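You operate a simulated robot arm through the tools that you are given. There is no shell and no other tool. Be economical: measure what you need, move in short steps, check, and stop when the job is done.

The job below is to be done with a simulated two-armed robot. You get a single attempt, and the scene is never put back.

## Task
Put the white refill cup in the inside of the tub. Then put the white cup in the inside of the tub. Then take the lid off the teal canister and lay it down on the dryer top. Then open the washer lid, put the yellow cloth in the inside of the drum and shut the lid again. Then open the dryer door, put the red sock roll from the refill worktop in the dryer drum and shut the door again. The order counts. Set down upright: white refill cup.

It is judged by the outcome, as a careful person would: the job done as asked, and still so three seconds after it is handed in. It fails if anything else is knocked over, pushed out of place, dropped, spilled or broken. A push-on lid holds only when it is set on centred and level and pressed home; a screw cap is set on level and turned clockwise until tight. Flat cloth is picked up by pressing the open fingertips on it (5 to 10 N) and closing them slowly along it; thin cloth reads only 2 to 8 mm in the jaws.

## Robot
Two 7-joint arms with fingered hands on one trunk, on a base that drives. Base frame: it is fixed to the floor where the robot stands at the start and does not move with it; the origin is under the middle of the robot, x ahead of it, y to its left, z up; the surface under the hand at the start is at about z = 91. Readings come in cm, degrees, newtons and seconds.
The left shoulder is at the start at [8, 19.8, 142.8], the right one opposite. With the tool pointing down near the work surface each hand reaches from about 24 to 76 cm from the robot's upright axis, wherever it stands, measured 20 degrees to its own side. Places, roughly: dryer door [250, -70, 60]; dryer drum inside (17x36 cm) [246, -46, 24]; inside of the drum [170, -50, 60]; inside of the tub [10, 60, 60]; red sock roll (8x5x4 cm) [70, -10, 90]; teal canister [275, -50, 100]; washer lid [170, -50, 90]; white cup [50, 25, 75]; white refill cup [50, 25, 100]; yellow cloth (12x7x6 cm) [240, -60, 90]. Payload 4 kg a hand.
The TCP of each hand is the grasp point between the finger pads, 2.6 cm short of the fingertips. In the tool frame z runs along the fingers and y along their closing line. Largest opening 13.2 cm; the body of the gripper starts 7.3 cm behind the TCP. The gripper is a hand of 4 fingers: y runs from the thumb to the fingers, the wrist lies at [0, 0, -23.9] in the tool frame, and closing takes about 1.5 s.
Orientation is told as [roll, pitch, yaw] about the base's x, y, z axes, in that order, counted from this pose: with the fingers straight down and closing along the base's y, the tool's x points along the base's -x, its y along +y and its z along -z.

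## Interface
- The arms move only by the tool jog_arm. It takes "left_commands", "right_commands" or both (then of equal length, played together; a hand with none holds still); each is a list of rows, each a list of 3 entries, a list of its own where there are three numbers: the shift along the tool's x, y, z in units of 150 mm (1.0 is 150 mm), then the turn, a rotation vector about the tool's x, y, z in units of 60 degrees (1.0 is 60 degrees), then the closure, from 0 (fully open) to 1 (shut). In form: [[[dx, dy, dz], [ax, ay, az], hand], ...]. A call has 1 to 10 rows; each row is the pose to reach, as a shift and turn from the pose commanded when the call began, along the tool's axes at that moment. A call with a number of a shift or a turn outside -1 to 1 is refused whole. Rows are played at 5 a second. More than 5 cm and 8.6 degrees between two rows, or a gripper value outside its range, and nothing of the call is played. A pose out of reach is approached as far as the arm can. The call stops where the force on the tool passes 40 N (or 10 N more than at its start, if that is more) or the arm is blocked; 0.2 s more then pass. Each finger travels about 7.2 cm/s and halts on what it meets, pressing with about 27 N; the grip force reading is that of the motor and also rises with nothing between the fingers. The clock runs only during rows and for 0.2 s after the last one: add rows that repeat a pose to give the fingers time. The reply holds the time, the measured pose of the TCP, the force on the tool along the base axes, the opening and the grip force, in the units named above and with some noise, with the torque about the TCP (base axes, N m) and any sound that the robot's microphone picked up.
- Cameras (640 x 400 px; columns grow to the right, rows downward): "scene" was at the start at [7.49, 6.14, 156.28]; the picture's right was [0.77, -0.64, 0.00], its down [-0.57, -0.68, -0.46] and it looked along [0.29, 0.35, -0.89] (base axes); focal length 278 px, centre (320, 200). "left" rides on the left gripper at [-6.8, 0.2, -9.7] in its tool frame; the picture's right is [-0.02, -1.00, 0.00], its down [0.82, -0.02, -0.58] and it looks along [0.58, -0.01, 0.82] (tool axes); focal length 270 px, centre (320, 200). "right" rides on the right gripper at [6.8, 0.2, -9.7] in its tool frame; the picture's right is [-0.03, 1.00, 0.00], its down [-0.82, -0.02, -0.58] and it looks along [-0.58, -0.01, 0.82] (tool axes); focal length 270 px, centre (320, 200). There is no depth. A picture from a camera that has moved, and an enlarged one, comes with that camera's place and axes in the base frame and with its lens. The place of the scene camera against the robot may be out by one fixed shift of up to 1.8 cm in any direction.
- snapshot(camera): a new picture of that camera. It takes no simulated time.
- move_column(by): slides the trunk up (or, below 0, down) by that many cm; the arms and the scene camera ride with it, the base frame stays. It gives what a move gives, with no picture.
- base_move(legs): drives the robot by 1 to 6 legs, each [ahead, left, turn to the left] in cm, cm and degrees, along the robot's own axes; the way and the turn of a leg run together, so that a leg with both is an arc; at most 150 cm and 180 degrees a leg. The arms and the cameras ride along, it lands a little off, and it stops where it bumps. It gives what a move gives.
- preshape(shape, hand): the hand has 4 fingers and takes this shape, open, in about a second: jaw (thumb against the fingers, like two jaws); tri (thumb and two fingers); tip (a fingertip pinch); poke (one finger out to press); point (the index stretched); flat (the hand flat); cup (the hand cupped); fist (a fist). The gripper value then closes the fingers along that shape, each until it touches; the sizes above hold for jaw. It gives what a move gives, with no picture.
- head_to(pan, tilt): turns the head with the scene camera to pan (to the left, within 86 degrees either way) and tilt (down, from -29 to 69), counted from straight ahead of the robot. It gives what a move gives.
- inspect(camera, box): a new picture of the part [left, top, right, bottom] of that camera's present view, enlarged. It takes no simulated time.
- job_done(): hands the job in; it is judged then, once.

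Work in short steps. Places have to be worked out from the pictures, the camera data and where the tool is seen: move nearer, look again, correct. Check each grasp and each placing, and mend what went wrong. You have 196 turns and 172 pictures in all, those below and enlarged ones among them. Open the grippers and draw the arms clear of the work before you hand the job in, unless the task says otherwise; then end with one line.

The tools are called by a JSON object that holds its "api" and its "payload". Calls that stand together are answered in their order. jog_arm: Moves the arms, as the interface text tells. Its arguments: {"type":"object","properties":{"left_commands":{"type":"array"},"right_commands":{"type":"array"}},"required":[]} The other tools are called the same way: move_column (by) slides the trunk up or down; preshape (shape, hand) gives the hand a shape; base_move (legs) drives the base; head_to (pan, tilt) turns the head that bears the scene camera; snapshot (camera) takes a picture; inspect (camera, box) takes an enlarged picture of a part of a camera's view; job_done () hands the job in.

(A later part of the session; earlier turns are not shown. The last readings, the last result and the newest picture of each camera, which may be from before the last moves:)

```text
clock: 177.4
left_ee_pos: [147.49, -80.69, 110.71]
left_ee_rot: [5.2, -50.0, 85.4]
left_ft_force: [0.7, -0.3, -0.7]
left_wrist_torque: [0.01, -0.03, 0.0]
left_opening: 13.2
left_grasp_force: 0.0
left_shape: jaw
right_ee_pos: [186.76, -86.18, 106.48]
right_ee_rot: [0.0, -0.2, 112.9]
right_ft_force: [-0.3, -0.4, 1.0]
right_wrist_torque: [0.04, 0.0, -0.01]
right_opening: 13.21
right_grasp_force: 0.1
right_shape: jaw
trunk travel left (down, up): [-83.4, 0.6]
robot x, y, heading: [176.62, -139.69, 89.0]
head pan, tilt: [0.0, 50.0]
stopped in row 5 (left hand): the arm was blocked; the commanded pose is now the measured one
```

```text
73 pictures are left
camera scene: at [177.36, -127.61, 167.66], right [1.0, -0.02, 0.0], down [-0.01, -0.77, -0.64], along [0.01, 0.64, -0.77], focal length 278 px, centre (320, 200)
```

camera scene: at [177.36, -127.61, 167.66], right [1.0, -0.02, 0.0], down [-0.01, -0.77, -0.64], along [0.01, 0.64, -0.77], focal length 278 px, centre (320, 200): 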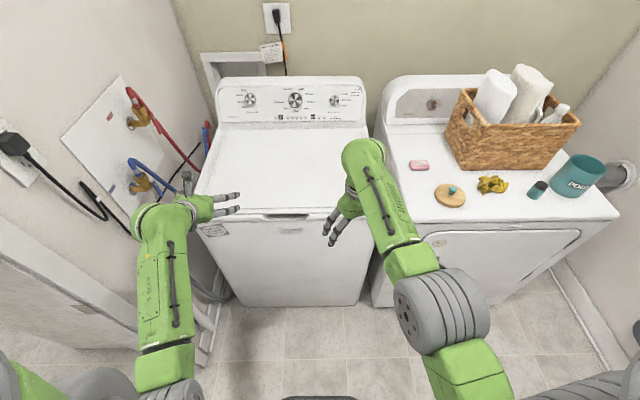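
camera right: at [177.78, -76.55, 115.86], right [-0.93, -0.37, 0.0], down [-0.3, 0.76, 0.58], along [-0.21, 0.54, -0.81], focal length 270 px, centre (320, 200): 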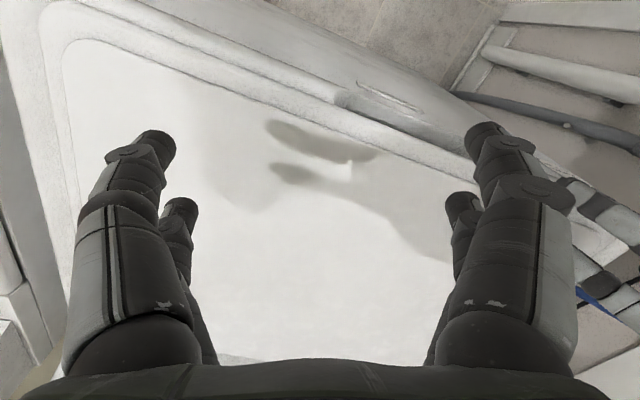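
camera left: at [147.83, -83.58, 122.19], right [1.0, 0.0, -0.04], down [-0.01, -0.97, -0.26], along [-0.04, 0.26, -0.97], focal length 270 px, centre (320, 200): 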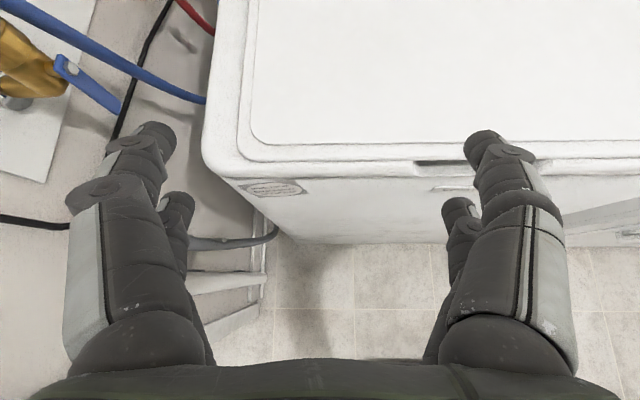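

The left arm got blocked near the wall. I shift the robot right to give the arm room and finish pitching forward.

{"api": "base_move", "payload": {"legs": [[0, -22, 0]]}}

{"api": "jog_arm", "payload": {"left_commands": [[[0, 0, 0], [0, -0.14, 0], 0], [[0, 0, 0], [0, -0.28, 0], 0], [[0, 0, 0], [0, -0.42, 0], 0], [[0, 0, 0], [0, -0.56, 0], 0], [[0, 0, 0], [0, -0.66, 0], 0]]}}

{"api": "snapshot", "payload": {"camera": "left"}}

```text
clock: 179.1
left_ee_pos: [168.34, -81.29, 110.22]
left_ee_rot: [4.4, -49.8, 85.8]
left_ft_force: [0.1, 0.1, 0.0]
left_wrist_torque: [0.04, -0.01, -0.04]
left_opening: 13.2
left_grasp_force: 0.1
left_shape: jaw
right_ee_pos: [207.51, -86.59, 106.44]
right_ee_rot: [-0.2, 0.0, 112.9]
right_ft_force: [-1.1, 0.1, -0.3]
right_wrist_torque: [0.03, -0.04, -0.02]
right_opening: 13.18
right_grasp_force: 0.0
right_shape: jaw
trunk travel left (down, up): [-83.4, 0.6]
robot x, y, heading: [197.91, -140.26, 88.7]
head pan, tilt: [0.0, 50.0]
```

```text
clock: 180.3
left_ee_pos: [168.7, -81.06, 110.45]
left_ee_rot: [82.6, -86.9, 6.8]
left_ft_force: [-0.4, -0.2, 0.2]
left_wrist_torque: [-0.02, 0.01, 0.0]
left_opening: 13.19
left_grasp_force: 0.0
left_shape: jaw
right_ee_pos: [207.87, -86.53, 106.43]
right_ee_rot: [-0.1, 0.1, 112.9]
right_ft_force: [-0.4, -0.4, 0.4]
right_wrist_torque: [0.0, 0.01, -0.02]
right_opening: 13.18
right_grasp_force: 0.0
right_shape: jaw
trunk travel left (down, up): [-83.4, 0.6]
robot x, y, heading: [197.76, -139.65, 88.7]
head pan, tilt: [0.0, 50.0]
```

```text
72 pictures are left
camera left: at [168.7, -90.65, 117.36], right [1.0, -0.01, -0.03], down [-0.03, -0.58, -0.81], along [-0.01, 0.81, -0.58], focal length 270 px, centre (320, 200)
```

left: 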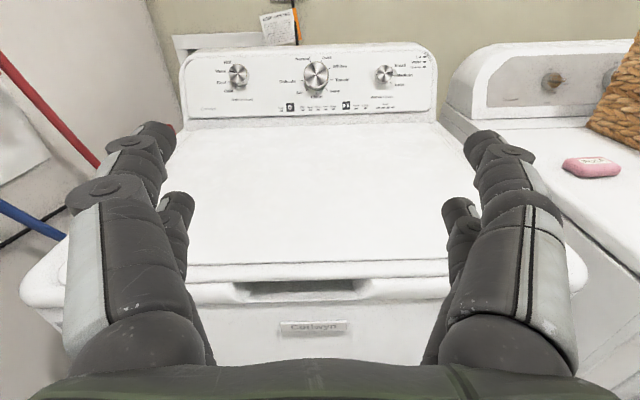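

Horizontal now. Zoom on the recess.

{"api": "inspect", "payload": {"camera": "left", "box": [200, 230, 440, 350]}}

```text
2.67 times, centred on (320, 290) of left
camera zoom: at [168.7, -90.65, 117.36], right [1.0, -0.01, -0.03], down [-0.03, -0.58, -0.81], along [-0.01, 0.81, -0.58], focal length 721 px, centre (320, -40)
```

zoom: 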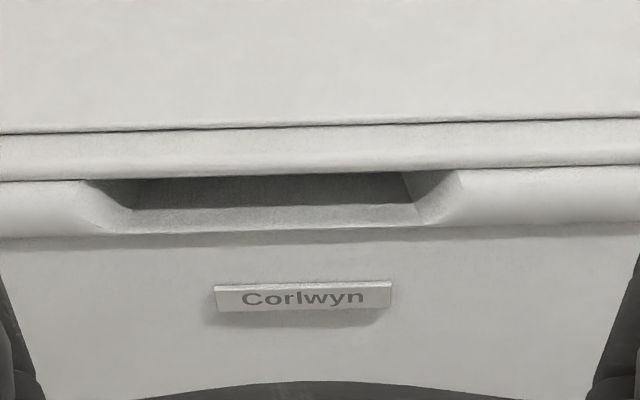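

The lid has a ~3 cm thick front edge over a scoop about 3 cm high. I roll the hand 90° so the fingers close vertically, to take the lid's edge with one side in the scoop.

{"api": "jog_arm", "payload": {"left_commands": [[[0, 0, -0.05], [0, 0, 0.14], 0], [[0, 0, -0.1], [0, 0, 0.28], 0], [[0, 0, -0.15], [0, 0, 0.42], 0], [[0, 0, -0.2], [0, 0, 0.56], 0], [[0, 0, -0.2], [0, 0, 0.7], 0], [[0, 0, -0.2], [0, 0, 0.84], 0], [[0, 0, -0.2], [0, 0, 0.98], 0]]}}

{"api": "jog_arm", "payload": {"left_commands": [[[0, 0, 0], [0, 0, 0.14], 0], [[0, 0, 0], [0, 0, 0.28], 0], [[0, 0, 0], [0, 0, 0.4], 0], [[0, 0, 0], [0, 0, 0.52], 0]]}}

{"api": "snapshot", "payload": {"camera": "left"}}

```text
clock: 181.9
left_ee_pos: [168.85, -84.22, 110.51]
left_ee_rot: [89.7, -27.9, -0.5]
left_ft_force: [0.2, 0.0, -0.4]
left_wrist_torque: [-0.01, -0.04, -0.03]
left_opening: 13.19
left_grasp_force: 0.0
left_shape: jaw
right_ee_pos: [207.94, -86.6, 106.41]
right_ee_rot: [-0.1, -0.1, 113.0]
right_ft_force: [1.5, -0.3, -0.1]
right_wrist_torque: [-0.01, 0.01, -0.01]
right_opening: 13.18
right_grasp_force: 0.0
right_shape: jaw
trunk travel left (down, up): [-83.4, 0.6]
robot x, y, heading: [198.05, -140.0, 88.9]
head pan, tilt: [0.0, 50.0]
```

```text
clock: 182.9
left_ee_pos: [168.84, -84.2, 110.44]
left_ee_rot: [89.5, 3.3, -0.8]
left_ft_force: [0.4, 0.5, -0.5]
left_wrist_torque: [0.0, -0.03, -0.01]
left_opening: 13.19
left_grasp_force: 0.0
left_shape: jaw
right_ee_pos: [208.0, -86.65, 106.31]
right_ee_rot: [-0.2, -0.2, 112.9]
right_ft_force: [0.5, -0.3, -0.5]
right_wrist_torque: [0.02, -0.02, -0.01]
right_opening: 13.19
right_grasp_force: 0.0
right_shape: jaw
trunk travel left (down, up): [-83.4, 0.6]
robot x, y, heading: [197.84, -140.11, 89.0]
head pan, tilt: [0.0, 50.0]
```

```text
70 pictures are left
camera left: at [175.45, -93.92, 110.34], right [-0.03, -0.01, -1.0], down [-0.82, -0.57, 0.03], along [-0.57, 0.82, 0.01], focal length 270 px, centre (320, 200)
```

left: 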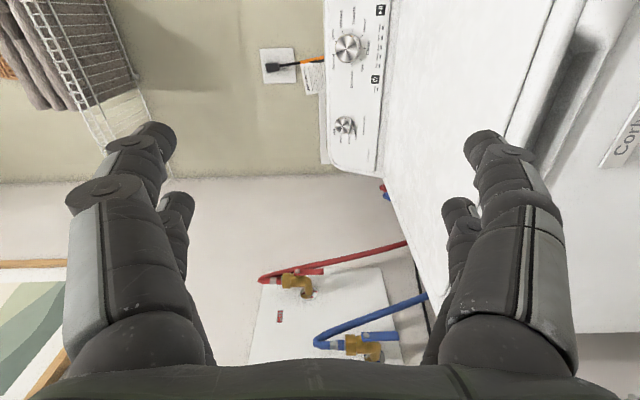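

{"api": "inspect", "payload": {"camera": "left", "box": [440, 0, 640, 200]}}

```text
2.00 times, centred on (540, 100) of left
camera zoom: at [175.45, -93.92, 110.34], right [-0.03, -0.01, -1.0], down [-0.82, -0.57, 0.03], along [-0.57, 0.82, 0.01], focal length 541 px, centre (-120, 400)
```

zoom: 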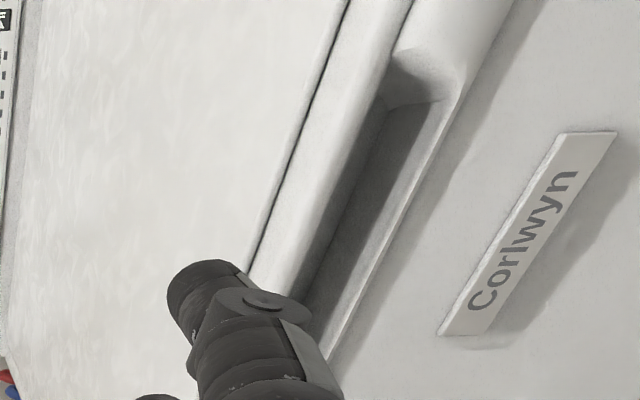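

Lid edge spans z≈90.5–93.5, the scoop lies below it (≈88–90.5), x 158–175. Lower the trunk and set the opening to ~6 cm.

{"api": "move_column", "payload": {"by": -17}}

{"api": "jog_arm", "payload": {"left_commands": [[[0.03, 0, 0], [0, 0, 0], 0.3], [[0.06, 0, 0.1], [0, 0, 0], 0.55], [[0.08, 0, 0.3], [0, 0, 0], 0.55], [[0.08, 0, 0.35], [0, 0, 0], 0.55]]}}

{"api": "snapshot", "payload": {"camera": "left"}}

```text
clock: 184.8
left_ee_pos: [168.85, -84.3, 93.49]
left_ee_rot: [89.6, 3.3, -0.8]
left_ft_force: [-1.0, 0.6, 0.4]
left_wrist_torque: [0.0, -0.02, 0.0]
left_opening: 13.19
left_grasp_force: 0.0
left_shape: jaw
right_ee_pos: [207.97, -86.64, 89.4]
right_ee_rot: [-0.1, -0.1, 112.9]
right_ft_force: [0.4, -0.2, 0.1]
right_wrist_torque: [-0.04, -0.02, 0.04]
right_opening: 13.19
right_grasp_force: 0.0
right_shape: jaw
trunk travel left (down, up): [-66.4, 17.6]
robot x, y, heading: [197.99, -140.17, 88.8]
head pan, tilt: [0.0, 50.0]
```

```text
clock: 185.8
left_ee_pos: [167.65, -79.12, 93.43]
left_ee_rot: [89.5, 3.1, -0.7]
left_ft_force: [-0.1, -0.6, -0.1]
left_wrist_torque: [0.0, -0.01, -0.01]
left_opening: 6.0
left_grasp_force: 0.1
left_shape: jaw
right_ee_pos: [208.03, -86.63, 89.39]
right_ee_rot: [-0.1, -0.1, 112.9]
right_ft_force: [0.0, -0.3, -0.3]
right_wrist_torque: [-0.02, 0.01, 0.0]
right_opening: 13.2
right_grasp_force: 0.1
right_shape: jaw
trunk travel left (down, up): [-66.4, 17.6]
robot x, y, heading: [197.8, -139.7, 89.0]
head pan, tilt: [0.0, 50.0]
```

```text
68 pictures are left
camera left: at [174.31, -88.75, 93.33], right [-0.03, -0.01, -1.0], down [-0.82, -0.57, 0.03], along [-0.57, 0.82, 0.01], focal length 270 px, centre (320, 200)
```

left: 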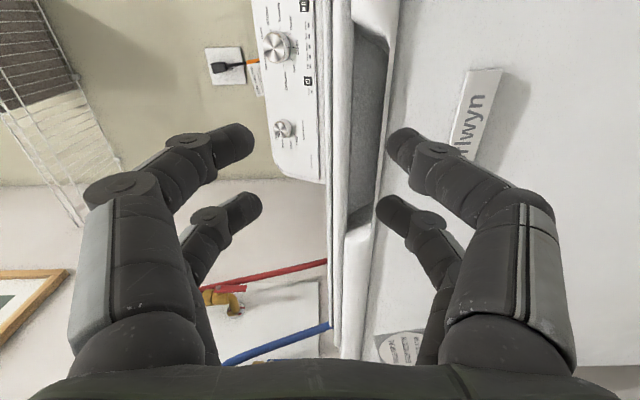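

Lower digits are level with the scoop. Advance slowly.

{"api": "jog_arm", "payload": {"left_commands": [[[0, 0, 0.15], [0, 0, 0], 0.55], [[0, 0, 0.3], [0, 0, 0], 0.55], [[0, 0, 0.38], [0, 0, 0], 0.55], [[0, 0, 0.44], [0, 0, 0], 0.55], [[0, 0, 0.5], [0, 0, 0], 0.55]]}}

{"api": "snapshot", "payload": {"camera": "left"}}

```text
clock: 187.0
left_ee_pos: [167.68, -71.59, 93.75]
left_ee_rot: [89.8, 3.2, -0.7]
left_ft_force: [-0.1, -4.3, 4.9]
left_wrist_torque: [-0.23, 0.16, 0.11]
left_opening: 5.84
left_grasp_force: 0.1
left_shape: jaw
right_ee_pos: [208.05, -86.71, 89.5]
right_ee_rot: [-0.2, -0.1, 112.9]
right_ft_force: [0.1, -0.6, -0.1]
right_wrist_torque: [-0.01, -0.01, -0.03]
right_opening: 13.18
right_grasp_force: 0.0
right_shape: jaw
trunk travel left (down, up): [-66.4, 17.6]
robot x, y, heading: [198.2, -140.03, 89.0]
head pan, tilt: [0.0, 50.0]
```

```text
67 pictures are left
camera left: at [174.36, -81.3, 93.56], right [-0.03, 0.0, -1.0], down [-0.82, -0.57, 0.03], along [-0.57, 0.82, 0.01], focal length 270 px, centre (320, 200)
```

left: 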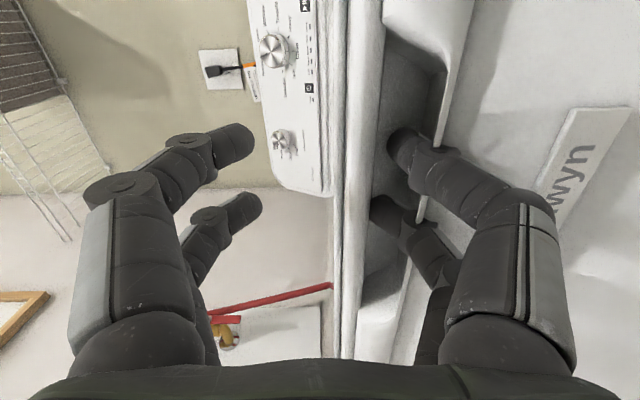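

The fingers are hooked in the scoop under the lid edge. Lift along the hinge arc.

{"api": "jog_arm", "payload": {"left_commands": [[[0, 0.08, 0], [0, 0, 0], 0.55], [[0, 0.2, 0], [0, 0, 0], 0.55], [[0, 0.35, 0.02], [0, 0, 0], 0.55], [[0, 0.5, 0.04], [0, 0, 0], 0.55], [[0, 0.7, 0.08], [0, 0, 0], 0.55], [[0, 0.9, 0.13], [0, 0, 0], 0.55]]}}

{"api": "snapshot", "payload": {"camera": "scene"}}

{"api": "snapshot", "payload": {"camera": "left"}}

```text
clock: 188.4
left_ee_pos: [168.19, -69.59, 106.87]
left_ee_rot: [89.5, 3.1, -0.7]
left_ft_force: [-10.3, -3.8, -5.5]
left_wrist_torque: [-0.6, 0.23, 0.09]
left_opening: 3.31
left_grasp_force: 26.8
left_shape: jaw
right_ee_pos: [207.79, -86.58, 89.34]
right_ee_rot: [-0.2, 0.1, 113.1]
right_ft_force: [0.0, -0.5, 0.4]
right_wrist_torque: [0.0, 0.0, -0.03]
right_opening: 13.19
right_grasp_force: 0.0
right_shape: jaw
trunk travel left (down, up): [-66.4, 17.6]
robot x, y, heading: [197.94, -140.05, 88.9]
head pan, tilt: [0.0, 50.0]
```

```text
66 pictures are left
camera scene: at [198.29, -128.11, 150.52], right [1.0, -0.02, 0.0], down [-0.01, -0.77, -0.64], along [0.01, 0.64, -0.77], focal length 278 px, centre (320, 200)
```

scene: 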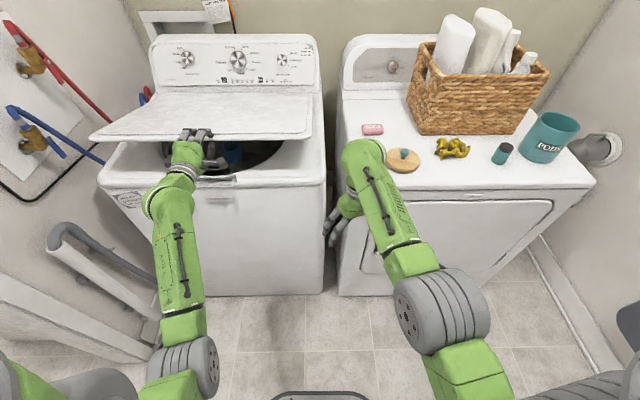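

```text
65 pictures are left
camera left: at [174.82, -79.18, 106.76], right [-0.03, -0.01, -1.0], down [-0.82, -0.57, 0.03], along [-0.57, 0.82, 0.01], focal length 270 px, centre (320, 200)
```

left: 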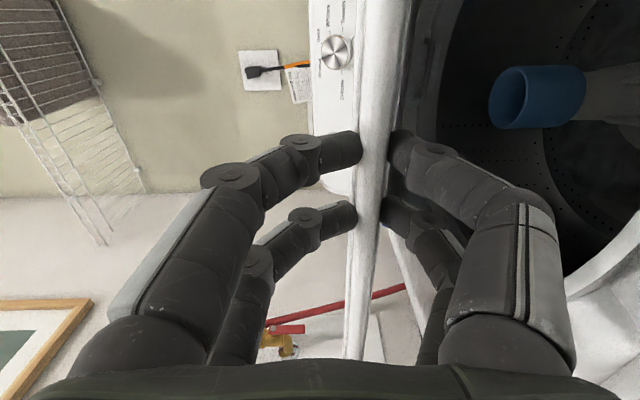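

The lid is coming up nicely, held between the fingers. I keep a grip and follow the arc (hinge ≈ y −26, z 92), letting the hand tilt with the lid.

{"api": "jog_arm", "payload": {"left_commands": [[[0, 0.22, 0.08], [0.08, 0, 0], 0.7], [[0, 0.44, 0.18], [0.16, 0, 0], 0.7], [[0, 0.65, 0.3], [0.24, 0, 0], 0.7], [[0, 0.84, 0.44], [0.32, 0, 0], 0.7]]}}

{"api": "snapshot", "payload": {"camera": "scene"}}

```text
clock: 189.4
left_ee_pos: [169.51, -62.62, 119.24]
left_ee_rot: [70.2, 3.1, -0.7]
left_ft_force: [-3.4, -0.3, -4.3]
left_wrist_torque: [-0.21, 0.04, 0.01]
left_opening: 3.26
left_grasp_force: 13.2
left_shape: jaw
right_ee_pos: [208.02, -86.56, 89.3]
right_ee_rot: [0.0, -0.1, 112.9]
right_ft_force: [0.5, 0.0, 0.2]
right_wrist_torque: [0.01, 0.04, -0.02]
right_opening: 13.2
right_grasp_force: 0.1
right_shape: jaw
trunk travel left (down, up): [-66.4, 17.6]
robot x, y, heading: [198.2, -140.32, 88.8]
head pan, tilt: [0.0, 50.0]
```

```text
64 pictures are left
camera scene: at [198.61, -128.06, 150.5], right [1.0, -0.02, 0.0], down [-0.01, -0.77, -0.64], along [0.01, 0.64, -0.77], focal length 278 px, centre (320, 200)
```

scene: 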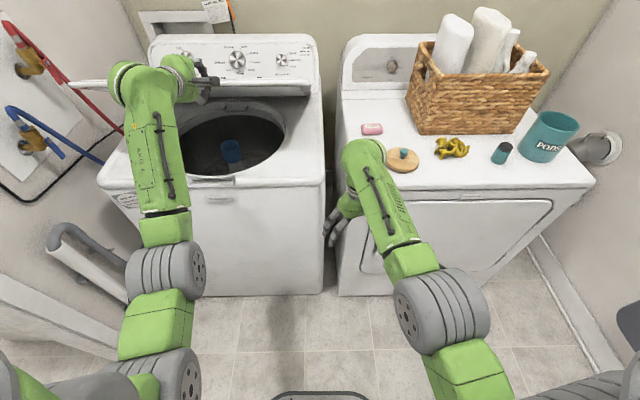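

The lid follows well. Continue the arc.

{"api": "jog_arm", "payload": {"left_commands": [[[0, 0.26, 0.1], [0.08, 0, 0], 0.7], [[0, 0.51, 0.21], [0.16, 0, 0], 0.7], [[0, 0.74, 0.34], [0.25, 0, 0], 0.7], [[0, 0.96, 0.49], [0.33, 0, 0], 0.7]]}}

{"api": "snapshot", "payload": {"camera": "scene"}}

```text
clock: 190.3
left_ee_pos: [169.48, -53.57, 128.89]
left_ee_rot: [54.3, 3.1, -0.3]
left_ft_force: [-4.3, -12.5, 10.5]
left_wrist_torque: [-0.59, -0.23, -0.19]
left_opening: 3.02
left_grasp_force: 27.4
left_shape: jaw
left hand out of reach, approached as far as the arm can: row 4
right_ee_pos: [207.69, -86.85, 89.59]
right_ee_rot: [-0.2, -0.4, 113.1]
right_ft_force: [0.3, 0.2, 0.3]
right_wrist_torque: [-0.01, 0.01, 0.02]
right_opening: 13.22
right_grasp_force: 0.1
right_shape: jaw
trunk travel left (down, up): [-66.4, 17.6]
robot x, y, heading: [198.15, -140.0, 89.0]
head pan, tilt: [0.0, 50.0]
stopped in row 4 (left hand): the force on the tool passed its limit at 56 N (the readings are from after the stop); the commanded pose is now the measured one
```

```text
63 pictures are left
camera scene: at [198.52, -128.66, 150.56], right [1.0, -0.02, 0.0], down [-0.01, -0.76, -0.65], along [0.01, 0.65, -0.76], focal length 278 px, centre (320, 200)
```

scene: 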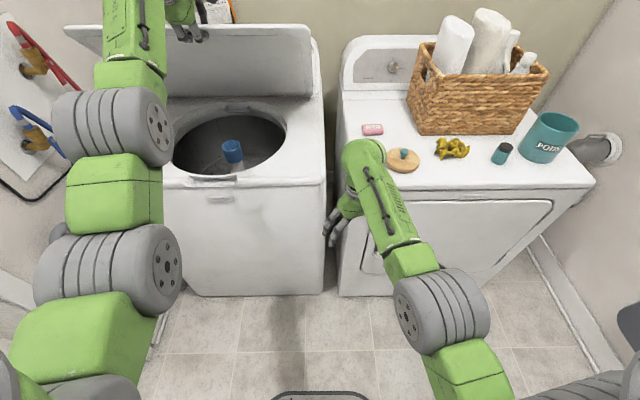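

Lid is past 50° and the arm is at its reach. I follow on with small alternating trunk and base moves along the arc.

{"api": "move_column", "payload": {"by": 2}}

{"api": "base_move", "payload": {"legs": [[4, 0, 0]]}}

{"api": "move_column", "payload": {"by": 2}}

{"api": "base_move", "payload": {"legs": [[5, 0, 0]]}}

{"api": "snapshot", "payload": {"camera": "scene"}}

```text
clock: 191.0
left_ee_pos: [169.28, -52.82, 129.54]
left_ee_rot: [53.3, 3.0, -0.5]
left_ft_force: [-5.4, 3.8, -9.3]
left_wrist_torque: [-0.21, 0.1, -0.1]
left_opening: 2.98
left_grasp_force: 26.9
left_shape: jaw
right_ee_pos: [207.69, -86.37, 91.19]
right_ee_rot: [-0.2, 0.0, 113.1]
right_ft_force: [-1.0, -0.5, 0.0]
right_wrist_torque: [-0.03, 0.0, 0.0]
right_opening: 13.18
right_grasp_force: 0.1
right_shape: jaw
trunk travel left (down, up): [-68.4, 15.6]
robot x, y, heading: [197.97, -140.35, 89.2]
head pan, tilt: [0.0, 50.0]
```

```text
clock: 192.0
left_ee_pos: [169.46, -49.1, 132.14]
left_ee_rot: [55.6, 3.3, 0.0]
left_ft_force: [-0.3, -5.7, 5.9]
left_wrist_torque: [-0.57, -0.07, -0.12]
left_opening: 2.95
left_grasp_force: 27.1
left_shape: jaw
right_ee_pos: [207.83, -82.45, 91.46]
right_ee_rot: [0.0, -0.2, 113.2]
right_ft_force: [-0.9, 0.3, 0.5]
right_wrist_torque: [-0.04, -0.01, 0.0]
right_opening: 13.18
right_grasp_force: 0.1
right_shape: jaw
trunk travel left (down, up): [-68.4, 15.6]
robot x, y, heading: [198.02, -135.87, 89.3]
head pan, tilt: [0.0, 50.0]
stopped in leg 1: the force on the tool passed its limit at 42 N (the readings are from after the stop); the commanded pose is now the measured one
```

```text
clock: 192.7
left_ee_pos: [169.43, -48.32, 132.92]
left_ee_rot: [54.7, 3.1, -0.2]
left_ft_force: [0.9, 9.8, -17.6]
left_wrist_torque: [-0.15, -0.14, -0.06]
left_opening: 2.96
left_grasp_force: 26.4
left_shape: jaw
right_ee_pos: [207.78, -81.85, 93.17]
right_ee_rot: [0.0, 0.3, 113.1]
right_ft_force: [-0.1, -0.9, 0.4]
right_wrist_torque: [0.02, -0.01, 0.02]
right_opening: 13.19
right_grasp_force: 0.0
right_shape: jaw
trunk travel left (down, up): [-70.4, 13.6]
robot x, y, heading: [198.4, -135.63, 88.9]
head pan, tilt: [0.0, 50.0]
```

```text
clock: 193.6
left_ee_pos: [169.5, -44.78, 134.78]
left_ee_rot: [56.1, 3.4, 0.0]
left_ft_force: [-2.5, -10.2, 17.5]
left_wrist_torque: [-0.68, 0.0, 0.03]
left_opening: 2.86
left_grasp_force: 27.0
left_shape: jaw
right_ee_pos: [207.89, -77.88, 93.55]
right_ee_rot: [-0.1, -0.3, 113.2]
right_ft_force: [0.2, 0.3, 0.0]
right_wrist_torque: [-0.01, 0.0, 0.03]
right_opening: 13.19
right_grasp_force: 0.0
right_shape: jaw
trunk travel left (down, up): [-70.4, 13.6]
robot x, y, heading: [197.96, -131.19, 89.3]
head pan, tilt: [0.0, 50.0]
```

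```text
62 pictures are left
camera scene: at [198.6, -119.76, 154.58], right [1.0, -0.01, 0.0], down [-0.01, -0.76, -0.65], along [0.01, 0.65, -0.76], focal length 278 px, centre (320, 200)
```

scene: 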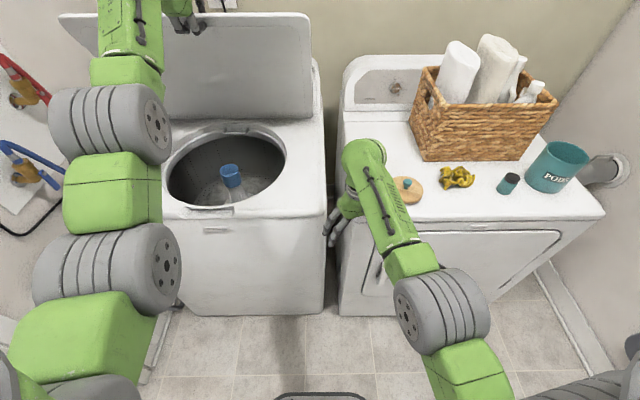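

Around 66° open. I pull the right hand back and up from the dryer front, then continue.

{"api": "jog_arm", "payload": {"right_commands": [[[0.15, 0, -0.15], [0, 0, 0], 0], [[0.35, 0, -0.3], [0, 0, 0], 0], [[0.6, 0, -0.45], [0, 0, 0], 0], [[0.8, 0, -0.5], [0, 0, 0], 0]]}}

{"api": "move_column", "payload": {"by": 2}}

{"api": "base_move", "payload": {"legs": [[5, 0, 0]]}}

{"api": "move_column", "payload": {"by": 1}}

{"api": "base_move", "payload": {"legs": [[5, 0, 0]]}}

{"api": "snapshot", "payload": {"camera": "scene"}}

```text
clock: 194.6
left_ee_pos: [169.45, -44.87, 134.76]
left_ee_rot: [56.1, 3.3, 0.0]
left_ft_force: [-1.6, -7.6, 10.9]
left_wrist_torque: [-0.6, -0.02, 0.01]
left_opening: 2.86
left_grasp_force: 27.2
left_shape: jaw
right_ee_pos: [212.58, -88.0, 98.31]
right_ee_rot: [-0.2, -0.4, 113.2]
right_ft_force: [0.6, 0.3, 0.4]
right_wrist_torque: [0.03, -0.03, 0.03]
right_opening: 13.19
right_grasp_force: 0.1
right_shape: jaw
right hand out of reach, approached as far as the arm can: row 3, 4
trunk travel left (down, up): [-70.4, 13.6]
robot x, y, heading: [198.0, -130.83, 89.3]
head pan, tilt: [0.0, 50.0]
```

```text
clock: 195.3
left_ee_pos: [169.41, -43.6, 135.47]
left_ee_rot: [55.1, 3.1, -0.1]
left_ft_force: [0.0, 5.3, -13.8]
left_wrist_torque: [-0.41, -0.09, -0.04]
left_opening: 2.9
left_grasp_force: 27.0
left_shape: jaw
right_ee_pos: [212.48, -87.34, 99.89]
right_ee_rot: [0.0, 0.0, 113.1]
right_ft_force: [0.1, 0.7, 0.7]
right_wrist_torque: [-0.01, -0.03, 0.0]
right_opening: 13.2
right_grasp_force: 0.0
right_shape: jaw
trunk travel left (down, up): [-72.4, 11.6]
robot x, y, heading: [198.03, -131.29, 89.4]
head pan, tilt: [0.0, 50.0]
```

```text
clock: 196.2
left_ee_pos: [169.4, -39.74, 136.89]
left_ee_rot: [56.3, 3.3, -0.1]
left_ft_force: [-3.8, -4.3, 10.0]
left_wrist_torque: [-0.77, 0.13, 0.25]
left_opening: 2.69
left_grasp_force: 26.8
left_shape: jaw
right_ee_pos: [212.58, -83.09, 100.32]
right_ee_rot: [-0.3, -0.4, 113.1]
right_ft_force: [-1.2, 0.1, -0.8]
right_wrist_torque: [0.0, -0.03, 0.01]
right_opening: 13.2
right_grasp_force: 0.0
right_shape: jaw
trunk travel left (down, up): [-72.4, 11.6]
robot x, y, heading: [197.97, -126.37, 88.9]
head pan, tilt: [0.0, 50.0]
```

```text
clock: 196.8
left_ee_pos: [169.49, -39.18, 137.18]
left_ee_rot: [55.7, 3.2, -0.1]
left_ft_force: [-4.1, -0.1, -1.1]
left_wrist_torque: [-0.77, 0.1, 0.14]
left_opening: 2.69
left_grasp_force: 27.2
left_shape: jaw
right_ee_pos: [212.62, -82.69, 101.01]
right_ee_rot: [-0.1, 0.0, 113.2]
right_ft_force: [-0.4, 0.6, -0.7]
right_wrist_torque: [0.02, 0.03, 0.02]
right_opening: 13.22
right_grasp_force: 0.0
right_shape: jaw
trunk travel left (down, up): [-73.4, 10.6]
robot x, y, heading: [197.86, -126.52, 89.1]
head pan, tilt: [0.0, 50.0]
```

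```text
clock: 197.7
left_ee_pos: [169.39, -35.25, 138.16]
left_ee_rot: [56.4, 3.1, 0.0]
left_ft_force: [-7.0, -4.3, 14.8]
left_wrist_torque: [-0.83, 0.28, 0.33]
left_opening: 2.49
left_grasp_force: 27.2
left_shape: jaw
right_ee_pos: [212.5, -78.33, 101.49]
right_ee_rot: [-0.4, -0.5, 113.2]
right_ft_force: [-0.4, -0.2, -0.4]
right_wrist_torque: [0.06, 0.03, -0.02]
right_opening: 13.21
right_grasp_force: 0.0
right_shape: jaw
trunk travel left (down, up): [-73.4, 10.6]
robot x, y, heading: [198.37, -121.07, 89.0]
head pan, tilt: [0.0, 50.0]
```

```text
61 pictures are left
camera scene: at [198.5, -110.34, 157.59], right [1.0, -0.01, 0.0], down [-0.01, -0.76, -0.65], along [0.01, 0.65, -0.76], focal length 278 px, centre (320, 200)
```

scene: 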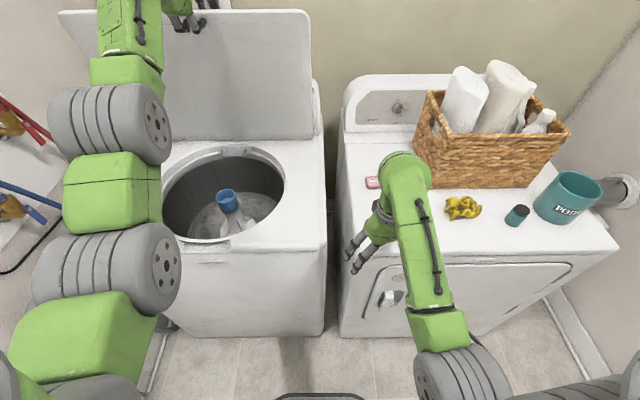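

{"api": "base_move", "payload": {"legs": [[5, 0, 0]]}}

{"api": "base_move", "payload": {"legs": [[4, 0, 0]]}}

{"api": "snapshot", "payload": {"camera": "left"}}

{"api": "head_to", "payload": {"pan": 15, "tilt": 30}}

{"api": "snapshot", "payload": {"camera": "scene"}}

```text
clock: 198.9
left_ee_pos: [169.42, -29.27, 138.99]
left_ee_rot: [57.2, 3.5, 0.3]
left_ft_force: [-1.8, -3.6, 10.7]
left_wrist_torque: [-1.89, -0.07, 0.02]
left_opening: 2.51
left_grasp_force: 26.8
left_shape: jaw
right_ee_pos: [212.69, -72.58, 101.08]
right_ee_rot: [-0.1, -0.3, 113.2]
right_ft_force: [0.1, 0.1, 0.7]
right_wrist_torque: [-0.03, 0.0, -0.02]
right_opening: 13.18
right_grasp_force: 0.0
right_shape: jaw
trunk travel left (down, up): [-73.4, 10.6]
robot x, y, heading: [197.98, -115.96, 89.1]
head pan, tilt: [0.0, 50.0]
stopped in leg 1: the force on the tool passed its limit at 44 N (the readings are from after the stop); the commanded pose is now the measured one
```

```text
clock: 199.9
left_ee_pos: [169.51, -25.7, 139.36]
left_ee_rot: [57.3, 3.8, 0.2]
left_ft_force: [-3.2, -5.1, 4.3]
left_wrist_torque: [-2.37, -0.16, -0.1]
left_opening: 2.93
left_grasp_force: 27.3
left_shape: jaw
right_ee_pos: [212.76, -68.57, 101.3]
right_ee_rot: [-0.1, -0.3, 113.3]
right_ft_force: [-0.1, 0.1, 0.5]
right_wrist_torque: [-0.01, 0.03, -0.03]
right_opening: 13.19
right_grasp_force: 0.1
right_shape: jaw
trunk travel left (down, up): [-73.4, 10.6]
robot x, y, heading: [198.3, -112.42, 89.4]
head pan, tilt: [0.0, 50.0]
stopped in leg 1: the force on the tool passed its limit at 84 N (the readings are from after the stop); the commanded pose is now the measured one
```

```text
60 pictures are left
camera left: at [176.57, -33.64, 144.28], right [-0.03, -0.54, -0.84], down [-0.79, -0.5, 0.35], along [-0.61, 0.68, -0.41], focal length 270 px, centre (320, 200)
```

left: 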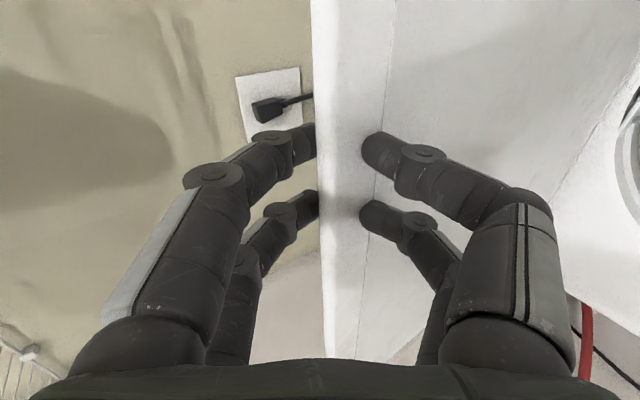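

```text
clock: 200.7
left_ee_pos: [169.39, -25.77, 139.4]
left_ee_rot: [57.2, 3.7, 0.1]
left_ft_force: [-2.9, -7.3, 2.5]
left_wrist_torque: [-2.44, -0.13, -0.01]
left_opening: 2.92
left_grasp_force: 27.2
left_shape: jaw
right_ee_pos: [212.59, -68.63, 101.31]
right_ee_rot: [-0.2, -0.3, 113.2]
right_ft_force: [-0.2, 0.0, 0.3]
right_wrist_torque: [-0.03, -0.01, -0.01]
right_opening: 13.2
right_grasp_force: 0.0
right_shape: jaw
trunk travel left (down, up): [-73.4, 10.6]
robot x, y, heading: [198.08, -112.24, 89.5]
head pan, tilt: [15.0, 30.0]
```

```text
59 pictures are left
camera scene: at [196.41, -99.3, 160.49], right [0.97, 0.25, 0.0], down [0.12, -0.48, -0.87], along [-0.21, 0.84, -0.5], focal length 278 px, centre (320, 200)
```

scene: 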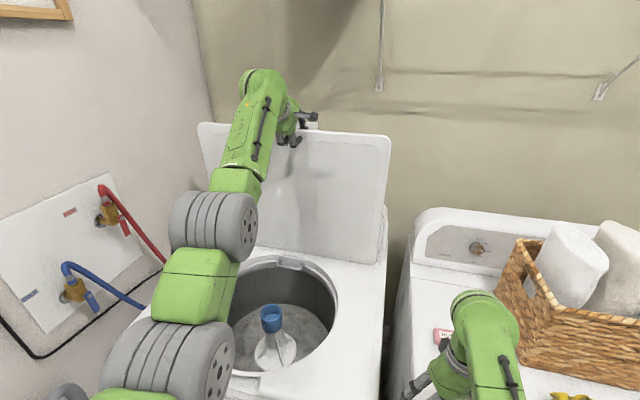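

The lid is about vertical. I open the fingers a bit and see if it stays, with the front digits still guarding it.

{"api": "jog_arm", "payload": {"left_commands": [[[0, 0, 0], [0, 0, 0], 0.55], [[0, 0, 0], [0, 0, 0], 0.4], [[0, 0, 0], [0, 0, 0], 0.4], [[0, 0, 0], [0, 0, 0], 0.4]]}}

{"api": "snapshot", "payload": {"camera": "left"}}

```text
clock: 201.7
left_ee_pos: [169.52, -25.8, 139.43]
left_ee_rot: [57.5, 3.8, 0.0]
left_ft_force: [0.1, 0.4, -0.1]
left_wrist_torque: [-0.04, 0.0, 0.04]
left_opening: 7.9
left_grasp_force: 0.0
left_shape: jaw
right_ee_pos: [212.59, -68.85, 101.3]
right_ee_rot: [-0.2, -0.3, 113.3]
right_ft_force: [0.4, 0.3, -0.3]
right_wrist_torque: [-0.02, -0.03, 0.01]
right_opening: 13.19
right_grasp_force: 0.0
right_shape: jaw
trunk travel left (down, up): [-73.4, 10.6]
robot x, y, heading: [198.09, -111.91, 89.1]
head pan, tilt: [15.0, 30.0]
```

```text
58 pictures are left
camera left: at [176.64, -33.68, 144.37], right [-0.03, -0.54, -0.84], down [-0.79, -0.5, 0.35], along [-0.61, 0.68, -0.41], focal length 270 px, centre (320, 200)
```

left: 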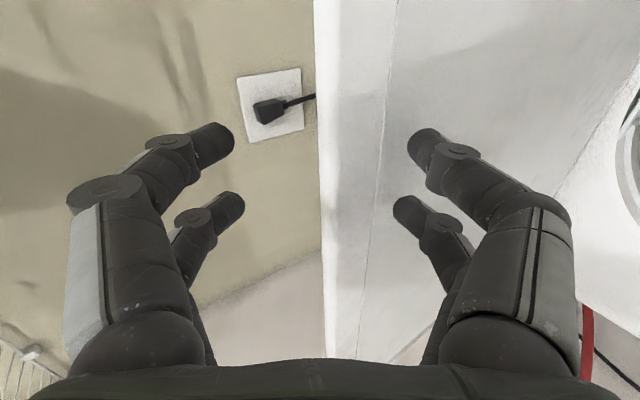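

The lid stays up by itself. Withdraw the left hand along its own axis.

{"api": "jog_arm", "payload": {"left_commands": [[[0, 0, -0.2], [0, 0, 0], 0.3], [[0, 0, -0.45], [0, 0, 0], 0.2], [[0, 0, -0.7], [0, 0, 0], 0.2], [[0, 0, -0.95], [0, 0, 0], 0.2]]}}

{"api": "snapshot", "payload": {"camera": "scene"}}

```text
clock: 202.7
left_ee_pos: [170.11, -37.67, 147.08]
left_ee_rot: [57.2, 3.7, 0.2]
left_ft_force: [0.0, -0.1, -0.8]
left_wrist_torque: [0.01, 0.01, 0.0]
left_opening: 10.52
left_grasp_force: 0.1
left_shape: jaw
right_ee_pos: [212.68, -68.7, 101.2]
right_ee_rot: [0.0, -0.2, 113.2]
right_ft_force: [0.3, -1.3, -0.2]
right_wrist_torque: [0.0, 0.01, 0.0]
right_opening: 13.2
right_grasp_force: 0.0
right_shape: jaw
trunk travel left (down, up): [-73.4, 10.6]
robot x, y, heading: [198.49, -111.66, 89.2]
head pan, tilt: [15.0, 30.0]
```

```text
57 pictures are left
camera scene: at [196.54, -99.12, 160.48], right [0.97, 0.25, 0.0], down [0.12, -0.48, -0.87], along [-0.21, 0.84, -0.5], focal length 278 px, centre (320, 200)
```

scene: 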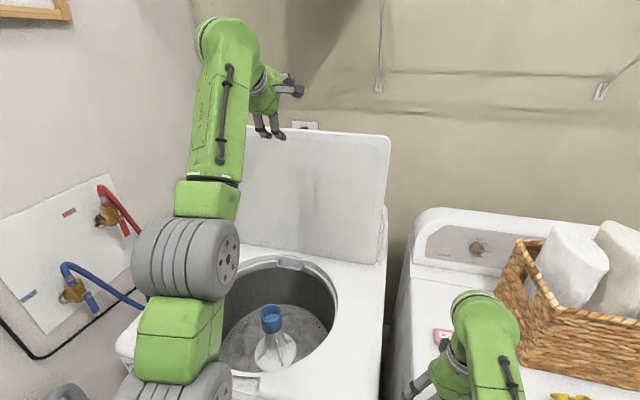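

The washer lid stays open. Now the yellow cloth on the dryer at about [243, −59.5]: raise, move the right hand over it and turn it so it closes across the short side.

{"api": "move_column", "payload": {"by": 6}}

{"api": "jog_arm", "payload": {"right_commands": [[[0.03, -0.25, 0], [0, 0, -0.12], 0], [[0.07, -0.5, 0], [0, 0, -0.25], 0], [[0.1, -0.75, 0], [0, 0, -0.38], 0], [[0.14, -1, 0], [0, 0, -0.5], 0]]}}

{"api": "snapshot", "payload": {"camera": "right"}}

```text
clock: 203.7
left_ee_pos: [169.98, -37.53, 153.01]
left_ee_rot: [57.3, 3.7, 0.1]
left_ft_force: [0.6, 0.5, -0.6]
left_wrist_torque: [-0.02, -0.01, 0.01]
left_opening: 10.54
left_grasp_force: 0.0
left_shape: jaw
right_ee_pos: [212.69, -68.46, 107.24]
right_ee_rot: [-0.1, -0.2, 113.3]
right_ft_force: [-0.1, 0.1, 0.5]
right_wrist_torque: [-0.02, 0.02, 0.0]
right_opening: 13.17
right_grasp_force: 0.0
right_shape: jaw
trunk travel left (down, up): [-79.4, 4.6]
robot x, y, heading: [198.46, -111.94, 89.4]
head pan, tilt: [15.0, 30.0]
```

```text
clock: 204.7
left_ee_pos: [170.18, -37.61, 152.89]
left_ee_rot: [57.3, 3.6, 0.1]
left_ft_force: [-0.4, 0.0, 0.2]
left_wrist_torque: [0.0, 0.01, 0.04]
left_opening: 10.51
left_grasp_force: 0.1
left_shape: jaw
right_ee_pos: [227.64, -64.7, 106.89]
right_ee_rot: [-0.2, -0.1, 143.3]
right_ft_force: [0.5, 0.1, -0.6]
right_wrist_torque: [-0.03, 0.0, 0.0]
right_opening: 13.18
right_grasp_force: 0.1
right_shape: jaw
trunk travel left (down, up): [-79.4, 4.6]
robot x, y, heading: [198.09, -112.0, 89.3]
head pan, tilt: [15.0, 30.0]
```

```text
56 pictures are left
camera right: at [232.79, -68.81, 116.49], right [-0.62, -0.79, 0.0], down [-0.64, 0.5, 0.58], along [-0.45, 0.36, -0.81], focal length 270 px, centre (320, 200)
```

right: 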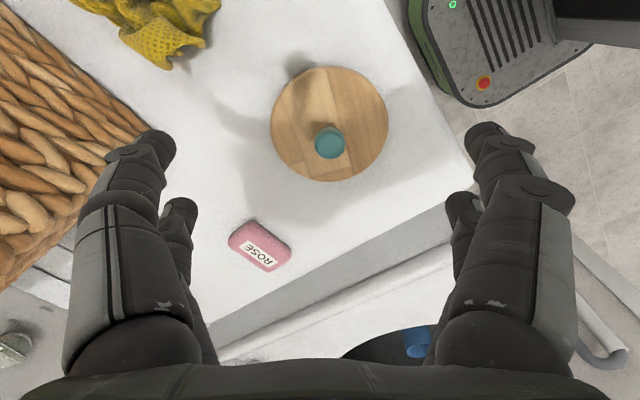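

{"api": "jog_arm", "payload": {"right_commands": [[[0.16, -0.22, 0], [0, 0, -0.12], 0], [[0.32, -0.44, 0], [0, 0, -0.24], 0], [[0.48, -0.66, 0], [0, 0, -0.36], 0], [[0.63, -0.87, 0], [0, 0, -0.48], 0]]}}

{"api": "snapshot", "payload": {"camera": "right"}}

```text
clock: 205.7
left_ee_pos: [170.2, -37.51, 153.05]
left_ee_rot: [57.3, 3.8, 0.1]
left_ft_force: [0.7, -0.1, 0.5]
left_wrist_torque: [0.01, 0.0, 0.0]
left_opening: 10.51
left_grasp_force: 0.1
left_shape: jaw
right_ee_pos: [242.81, -59.81, 106.93]
right_ee_rot: [-0.2, 0.0, 172.3]
right_ft_force: [-0.3, 0.9, -0.1]
right_wrist_torque: [-0.05, -0.03, -0.03]
right_opening: 13.2
right_grasp_force: 0.1
right_shape: jaw
trunk travel left (down, up): [-79.4, 4.6]
robot x, y, heading: [198.19, -111.95, 89.1]
head pan, tilt: [15.0, 30.0]
```

```text
55 pictures are left
camera right: at [249.5, -60.64, 116.41], right [-0.16, -0.99, 0.0], down [-0.81, 0.13, 0.58], along [-0.57, 0.1, -0.82], focal length 270 px, centre (320, 200)
```

right: 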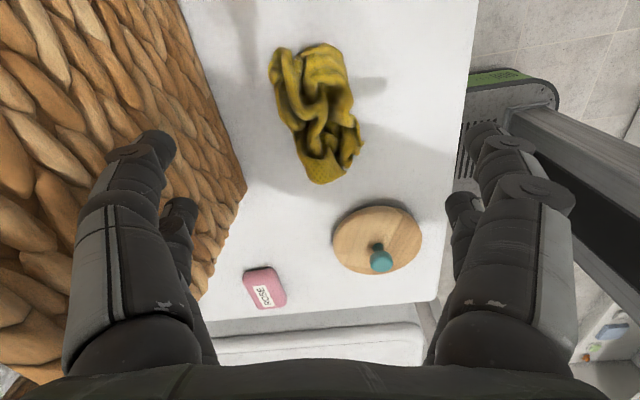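

Aligned over the cloth; the basket is near, so I narrow the opening first, then descend with force watch.

{"api": "jog_arm", "payload": {"right_commands": [[[0, 0, 0], [0, 0, 0], 0.25], [[0, 0, 0.15], [0, 0, 0], 0.25], [[0, 0, 0.4], [0, 0, 0], 0.25], [[0, 0, 0.6], [0, 0, 0], 0.25], [[0, 0, 0.75], [0, 0, 0], 0.25], [[0, 0, 0.83], [0, 0, 0], 0.25]]}}

{"api": "snapshot", "payload": {"camera": "right"}}

```text
clock: 207.1
left_ee_pos: [170.01, -37.46, 152.97]
left_ee_rot: [57.3, 3.7, 0.2]
left_ft_force: [0.9, 0.4, -0.5]
left_wrist_torque: [-0.01, 0.02, 0.03]
left_opening: 10.53
left_grasp_force: 0.2
left_shape: jaw
right_ee_pos: [242.91, -59.68, 94.64]
right_ee_rot: [-0.2, 0.0, 172.0]
right_ft_force: [-0.3, 0.1, -0.4]
right_wrist_torque: [-0.01, 0.02, -0.01]
right_opening: 9.94
right_grasp_force: 0.0
right_shape: jaw
trunk travel left (down, up): [-79.4, 4.6]
robot x, y, heading: [198.33, -112.19, 89.1]
head pan, tilt: [15.0, 30.0]
```

```text
54 pictures are left
camera right: at [249.49, -60.59, 104.31], right [-0.16, -0.99, 0.0], down [-0.81, 0.13, 0.58], along [-0.57, 0.1, -0.82], focal length 270 px, centre (320, 200)
```

right: 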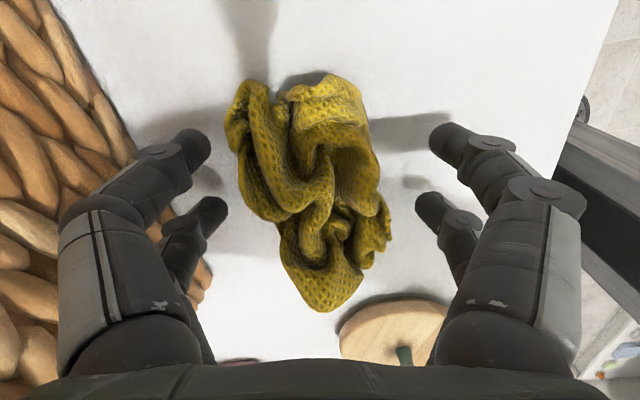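

{"api": "jog_arm", "payload": {"right_commands": [[[0, 0, 0.04], [0, 0, 0], 0.4], [[0, 0, 0.05], [0, 0, 0], 0.55], [[0, 0, 0.05], [0, 0, 0], 0.7], [[0, 0, 0.05], [0, 0, 0], 0.85], [[0, 0, 0.05], [0, 0, 0], 1], [[0, 0, 0.05], [0, 0, 0], 1]]}}

{"api": "jog_arm", "payload": {"right_commands": [[[0, 0, -0.15], [0, 0, 0], 1], [[0, 0, -0.4], [0, 0, 0], 1], [[0, 0, -0.65], [0, 0, 0], 1], [[0, 0, -0.9], [0, 0, 0], 1]]}}

{"api": "snapshot", "payload": {"camera": "right"}}

```text
clock: 208.5
left_ee_pos: [170.02, -37.63, 152.94]
left_ee_rot: [57.2, 3.7, 0.0]
left_ft_force: [0.2, 0.5, -0.1]
left_wrist_torque: [0.0, -0.03, -0.02]
left_opening: 10.55
left_grasp_force: 0.1
left_shape: jaw
right_ee_pos: [242.83, -59.72, 93.93]
right_ee_rot: [-0.2, -0.1, 172.1]
right_ft_force: [-0.6, 0.6, 0.2]
right_wrist_torque: [0.04, -0.02, 0.0]
right_opening: 5.56
right_grasp_force: 26.8
right_shape: jaw
trunk travel left (down, up): [-79.4, 4.6]
robot x, y, heading: [197.76, -111.87, 89.3]
head pan, tilt: [15.0, 30.0]
```

```text
clock: 209.5
left_ee_pos: [170.08, -37.59, 152.98]
left_ee_rot: [57.3, 3.7, 0.1]
left_ft_force: [-0.2, 0.6, 0.4]
left_wrist_torque: [0.03, -0.04, -0.01]
left_opening: 10.54
left_grasp_force: 0.1
left_shape: jaw
right_ee_pos: [242.58, -59.67, 107.58]
right_ee_rot: [-0.2, 0.0, 172.1]
right_ft_force: [-0.8, -0.3, -1.6]
right_wrist_torque: [-0.01, -0.01, 0.0]
right_opening: 5.54
right_grasp_force: 26.7
right_shape: jaw
trunk travel left (down, up): [-79.4, 4.6]
robot x, y, heading: [198.24, -111.88, 89.4]
head pan, tilt: [15.0, 30.0]
```

```text
53 pictures are left
camera right: at [249.3, -60.6, 117.05], right [-0.16, -0.99, 0.0], down [-0.81, 0.13, 0.58], along [-0.57, 0.1, -0.82], focal length 270 px, centre (320, 200)
```

right: 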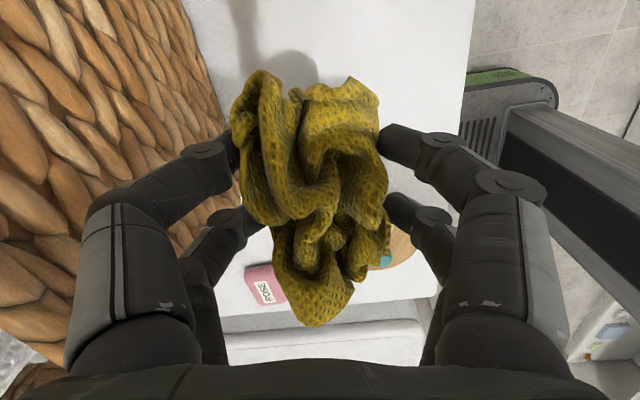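

Cloth held. Before crossing to the drum, I draw the left arm back from above it.

{"api": "jog_arm", "payload": {"left_commands": [[[0, -0.2, -0.16], [0, 0, 0], 0.2], [[0, -0.4, -0.33], [0, 0, 0], 0.2], [[0, -0.6, -0.5], [0, 0, 0], 0.2], [[0, -0.82, -0.66], [0, 0, 0], 0.2]]}}

{"api": "jog_arm", "payload": {"left_commands": [[[0, -0.25, -0.1], [0, 0, 0], 0.2], [[0, -0.5, -0.2], [0, 0, 0], 0.2], [[0, -0.75, -0.2], [0, 0, 0], 0.2], [[0, -1, -0.2], [0, 0, 0], 0.2]]}}

{"api": "snapshot", "payload": {"camera": "scene"}}

```text
clock: 210.5
left_ee_pos: [169.77, -52.64, 148.13]
left_ee_rot: [57.3, 3.7, 0.1]
left_ft_force: [-0.8, -1.1, 0.4]
left_wrist_torque: [-0.05, -0.02, 0.03]
left_opening: 10.53
left_grasp_force: 0.0
left_shape: jaw
right_ee_pos: [242.7, -59.62, 107.49]
right_ee_rot: [-0.3, 0.0, 172.1]
right_ft_force: [0.7, -0.3, -0.9]
right_wrist_torque: [-0.02, 0.0, 0.0]
right_opening: 5.51
right_grasp_force: 26.7
right_shape: jaw
trunk travel left (down, up): [-79.4, 4.6]
robot x, y, heading: [198.27, -112.17, 89.2]
head pan, tilt: [15.0, 30.0]
```

```text
clock: 211.5
left_ee_pos: [169.26, -63.27, 137.1]
left_ee_rot: [57.3, 3.9, 0.1]
left_ft_force: [0.6, -0.4, 0.0]
left_wrist_torque: [-0.01, -0.01, 0.02]
left_opening: 10.54
left_grasp_force: 0.2
left_shape: jaw
right_ee_pos: [242.76, -59.68, 107.45]
right_ee_rot: [-0.3, 0.0, 172.1]
right_ft_force: [-0.5, -0.8, -0.6]
right_wrist_torque: [0.01, -0.01, -0.01]
right_opening: 5.52
right_grasp_force: 26.6
right_shape: jaw
trunk travel left (down, up): [-79.4, 4.6]
robot x, y, heading: [198.49, -112.22, 89.4]
head pan, tilt: [15.0, 30.0]
```

```text
52 pictures are left
camera scene: at [196.58, -99.13, 166.49], right [0.97, 0.25, 0.0], down [0.12, -0.48, -0.87], along [-0.21, 0.84, -0.5], focal length 278 px, centre (320, 200)
```

scene: 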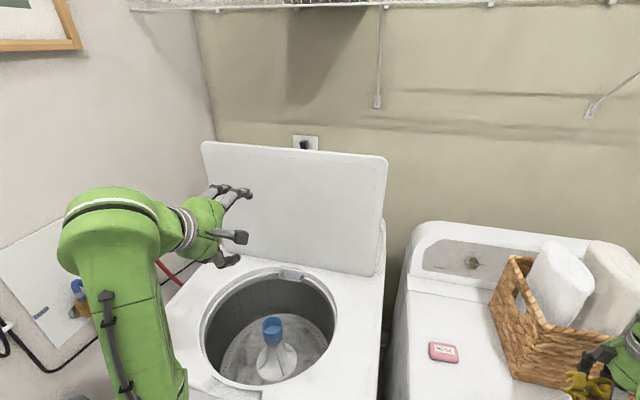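

Drum opening centre ≈ [167.7, −49.4], radius ~20, with a central agitator. Carry the cloth across to above its right half.

{"api": "jog_arm", "payload": {"right_commands": [[[-0.3, 0, 0], [0, 0, 0], 1], [[-0.6, 0, 0], [0, 0, 0], 1], [[-0.9, 0, 0], [0, 0, 0], 1], [[-1, 0, 0], [0, 0, 0], 1]]}}

{"api": "jog_arm", "payload": {"right_commands": [[[-0.3, 0, 0], [0, 0, 0], 1], [[-0.6, 0, 0], [0, 0, 0], 1], [[-0.9, 0, 0], [0, 0, 0], 1], [[-1, 0, 0], [0, 0, 0], 1]]}}

{"api": "jog_arm", "payload": {"right_commands": [[[-0.3, 0, 0], [0, 0, 0], 1], [[-0.6, 0, 0], [0, 0, 0], 1], [[-0.9, 0, 0], [0, 0, 0], 1], [[-1, 0, 0], [0, 0, 0], 1]]}}

{"api": "snapshot", "payload": {"camera": "scene"}}

```text
clock: 212.5
left_ee_pos: [169.21, -63.05, 137.01]
left_ee_rot: [57.2, 3.7, 0.1]
left_ft_force: [-0.1, -0.4, 0.4]
left_wrist_torque: [0.0, -0.02, 0.02]
left_opening: 10.55
left_grasp_force: 0.1
left_shape: jaw
right_ee_pos: [227.68, -57.71, 107.59]
right_ee_rot: [-0.2, 0.0, 172.0]
right_ft_force: [-0.6, 0.9, -0.4]
right_wrist_torque: [0.01, -0.01, 0.01]
right_opening: 5.5
right_grasp_force: 26.9
right_shape: jaw
trunk travel left (down, up): [-79.4, 4.6]
robot x, y, heading: [198.21, -112.26, 89.2]
head pan, tilt: [15.0, 30.0]
```

```text
clock: 213.5
left_ee_pos: [169.05, -63.11, 136.98]
left_ee_rot: [57.3, 3.7, 0.1]
left_ft_force: [0.8, -0.1, -0.3]
left_wrist_torque: [0.02, -0.01, 0.02]
left_opening: 10.53
left_grasp_force: 0.1
left_shape: jaw
right_ee_pos: [212.9, -55.58, 107.5]
right_ee_rot: [-0.2, 0.0, 172.0]
right_ft_force: [1.0, 0.2, -0.7]
right_wrist_torque: [-0.01, -0.02, -0.03]
right_opening: 5.49
right_grasp_force: 27.1
right_shape: jaw
trunk travel left (down, up): [-79.4, 4.6]
robot x, y, heading: [198.19, -111.94, 89.3]
head pan, tilt: [15.0, 30.0]
```

```text
clock: 214.5
left_ee_pos: [169.14, -63.09, 137.05]
left_ee_rot: [57.3, 3.7, 0.1]
left_ft_force: [-0.1, 0.0, -1.0]
left_wrist_torque: [0.0, -0.01, 0.01]
left_opening: 10.57
left_grasp_force: 0.1
left_shape: jaw
right_ee_pos: [198.06, -53.63, 107.46]
right_ee_rot: [-0.2, 0.0, 172.1]
right_ft_force: [0.4, -0.6, -1.0]
right_wrist_torque: [0.0, 0.0, 0.01]
right_opening: 5.48
right_grasp_force: 26.8
right_shape: jaw
trunk travel left (down, up): [-79.4, 4.6]
robot x, y, heading: [198.53, -111.64, 89.5]
head pan, tilt: [15.0, 30.0]
```

```text
51 pictures are left
camera scene: at [196.49, -99.02, 166.47], right [0.97, 0.25, 0.0], down [0.12, -0.48, -0.87], along [-0.21, 0.84, -0.5], focal length 278 px, centre (320, 200)
```

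scene: 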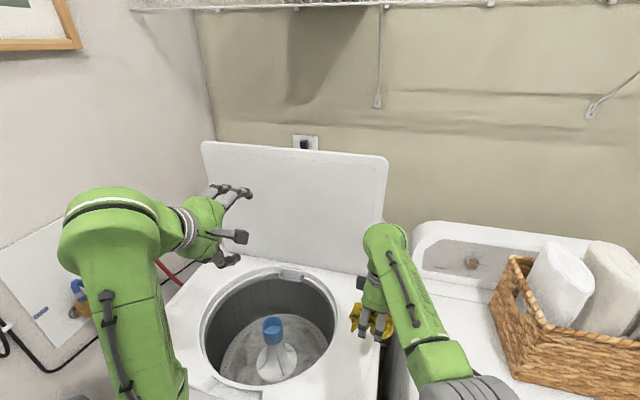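

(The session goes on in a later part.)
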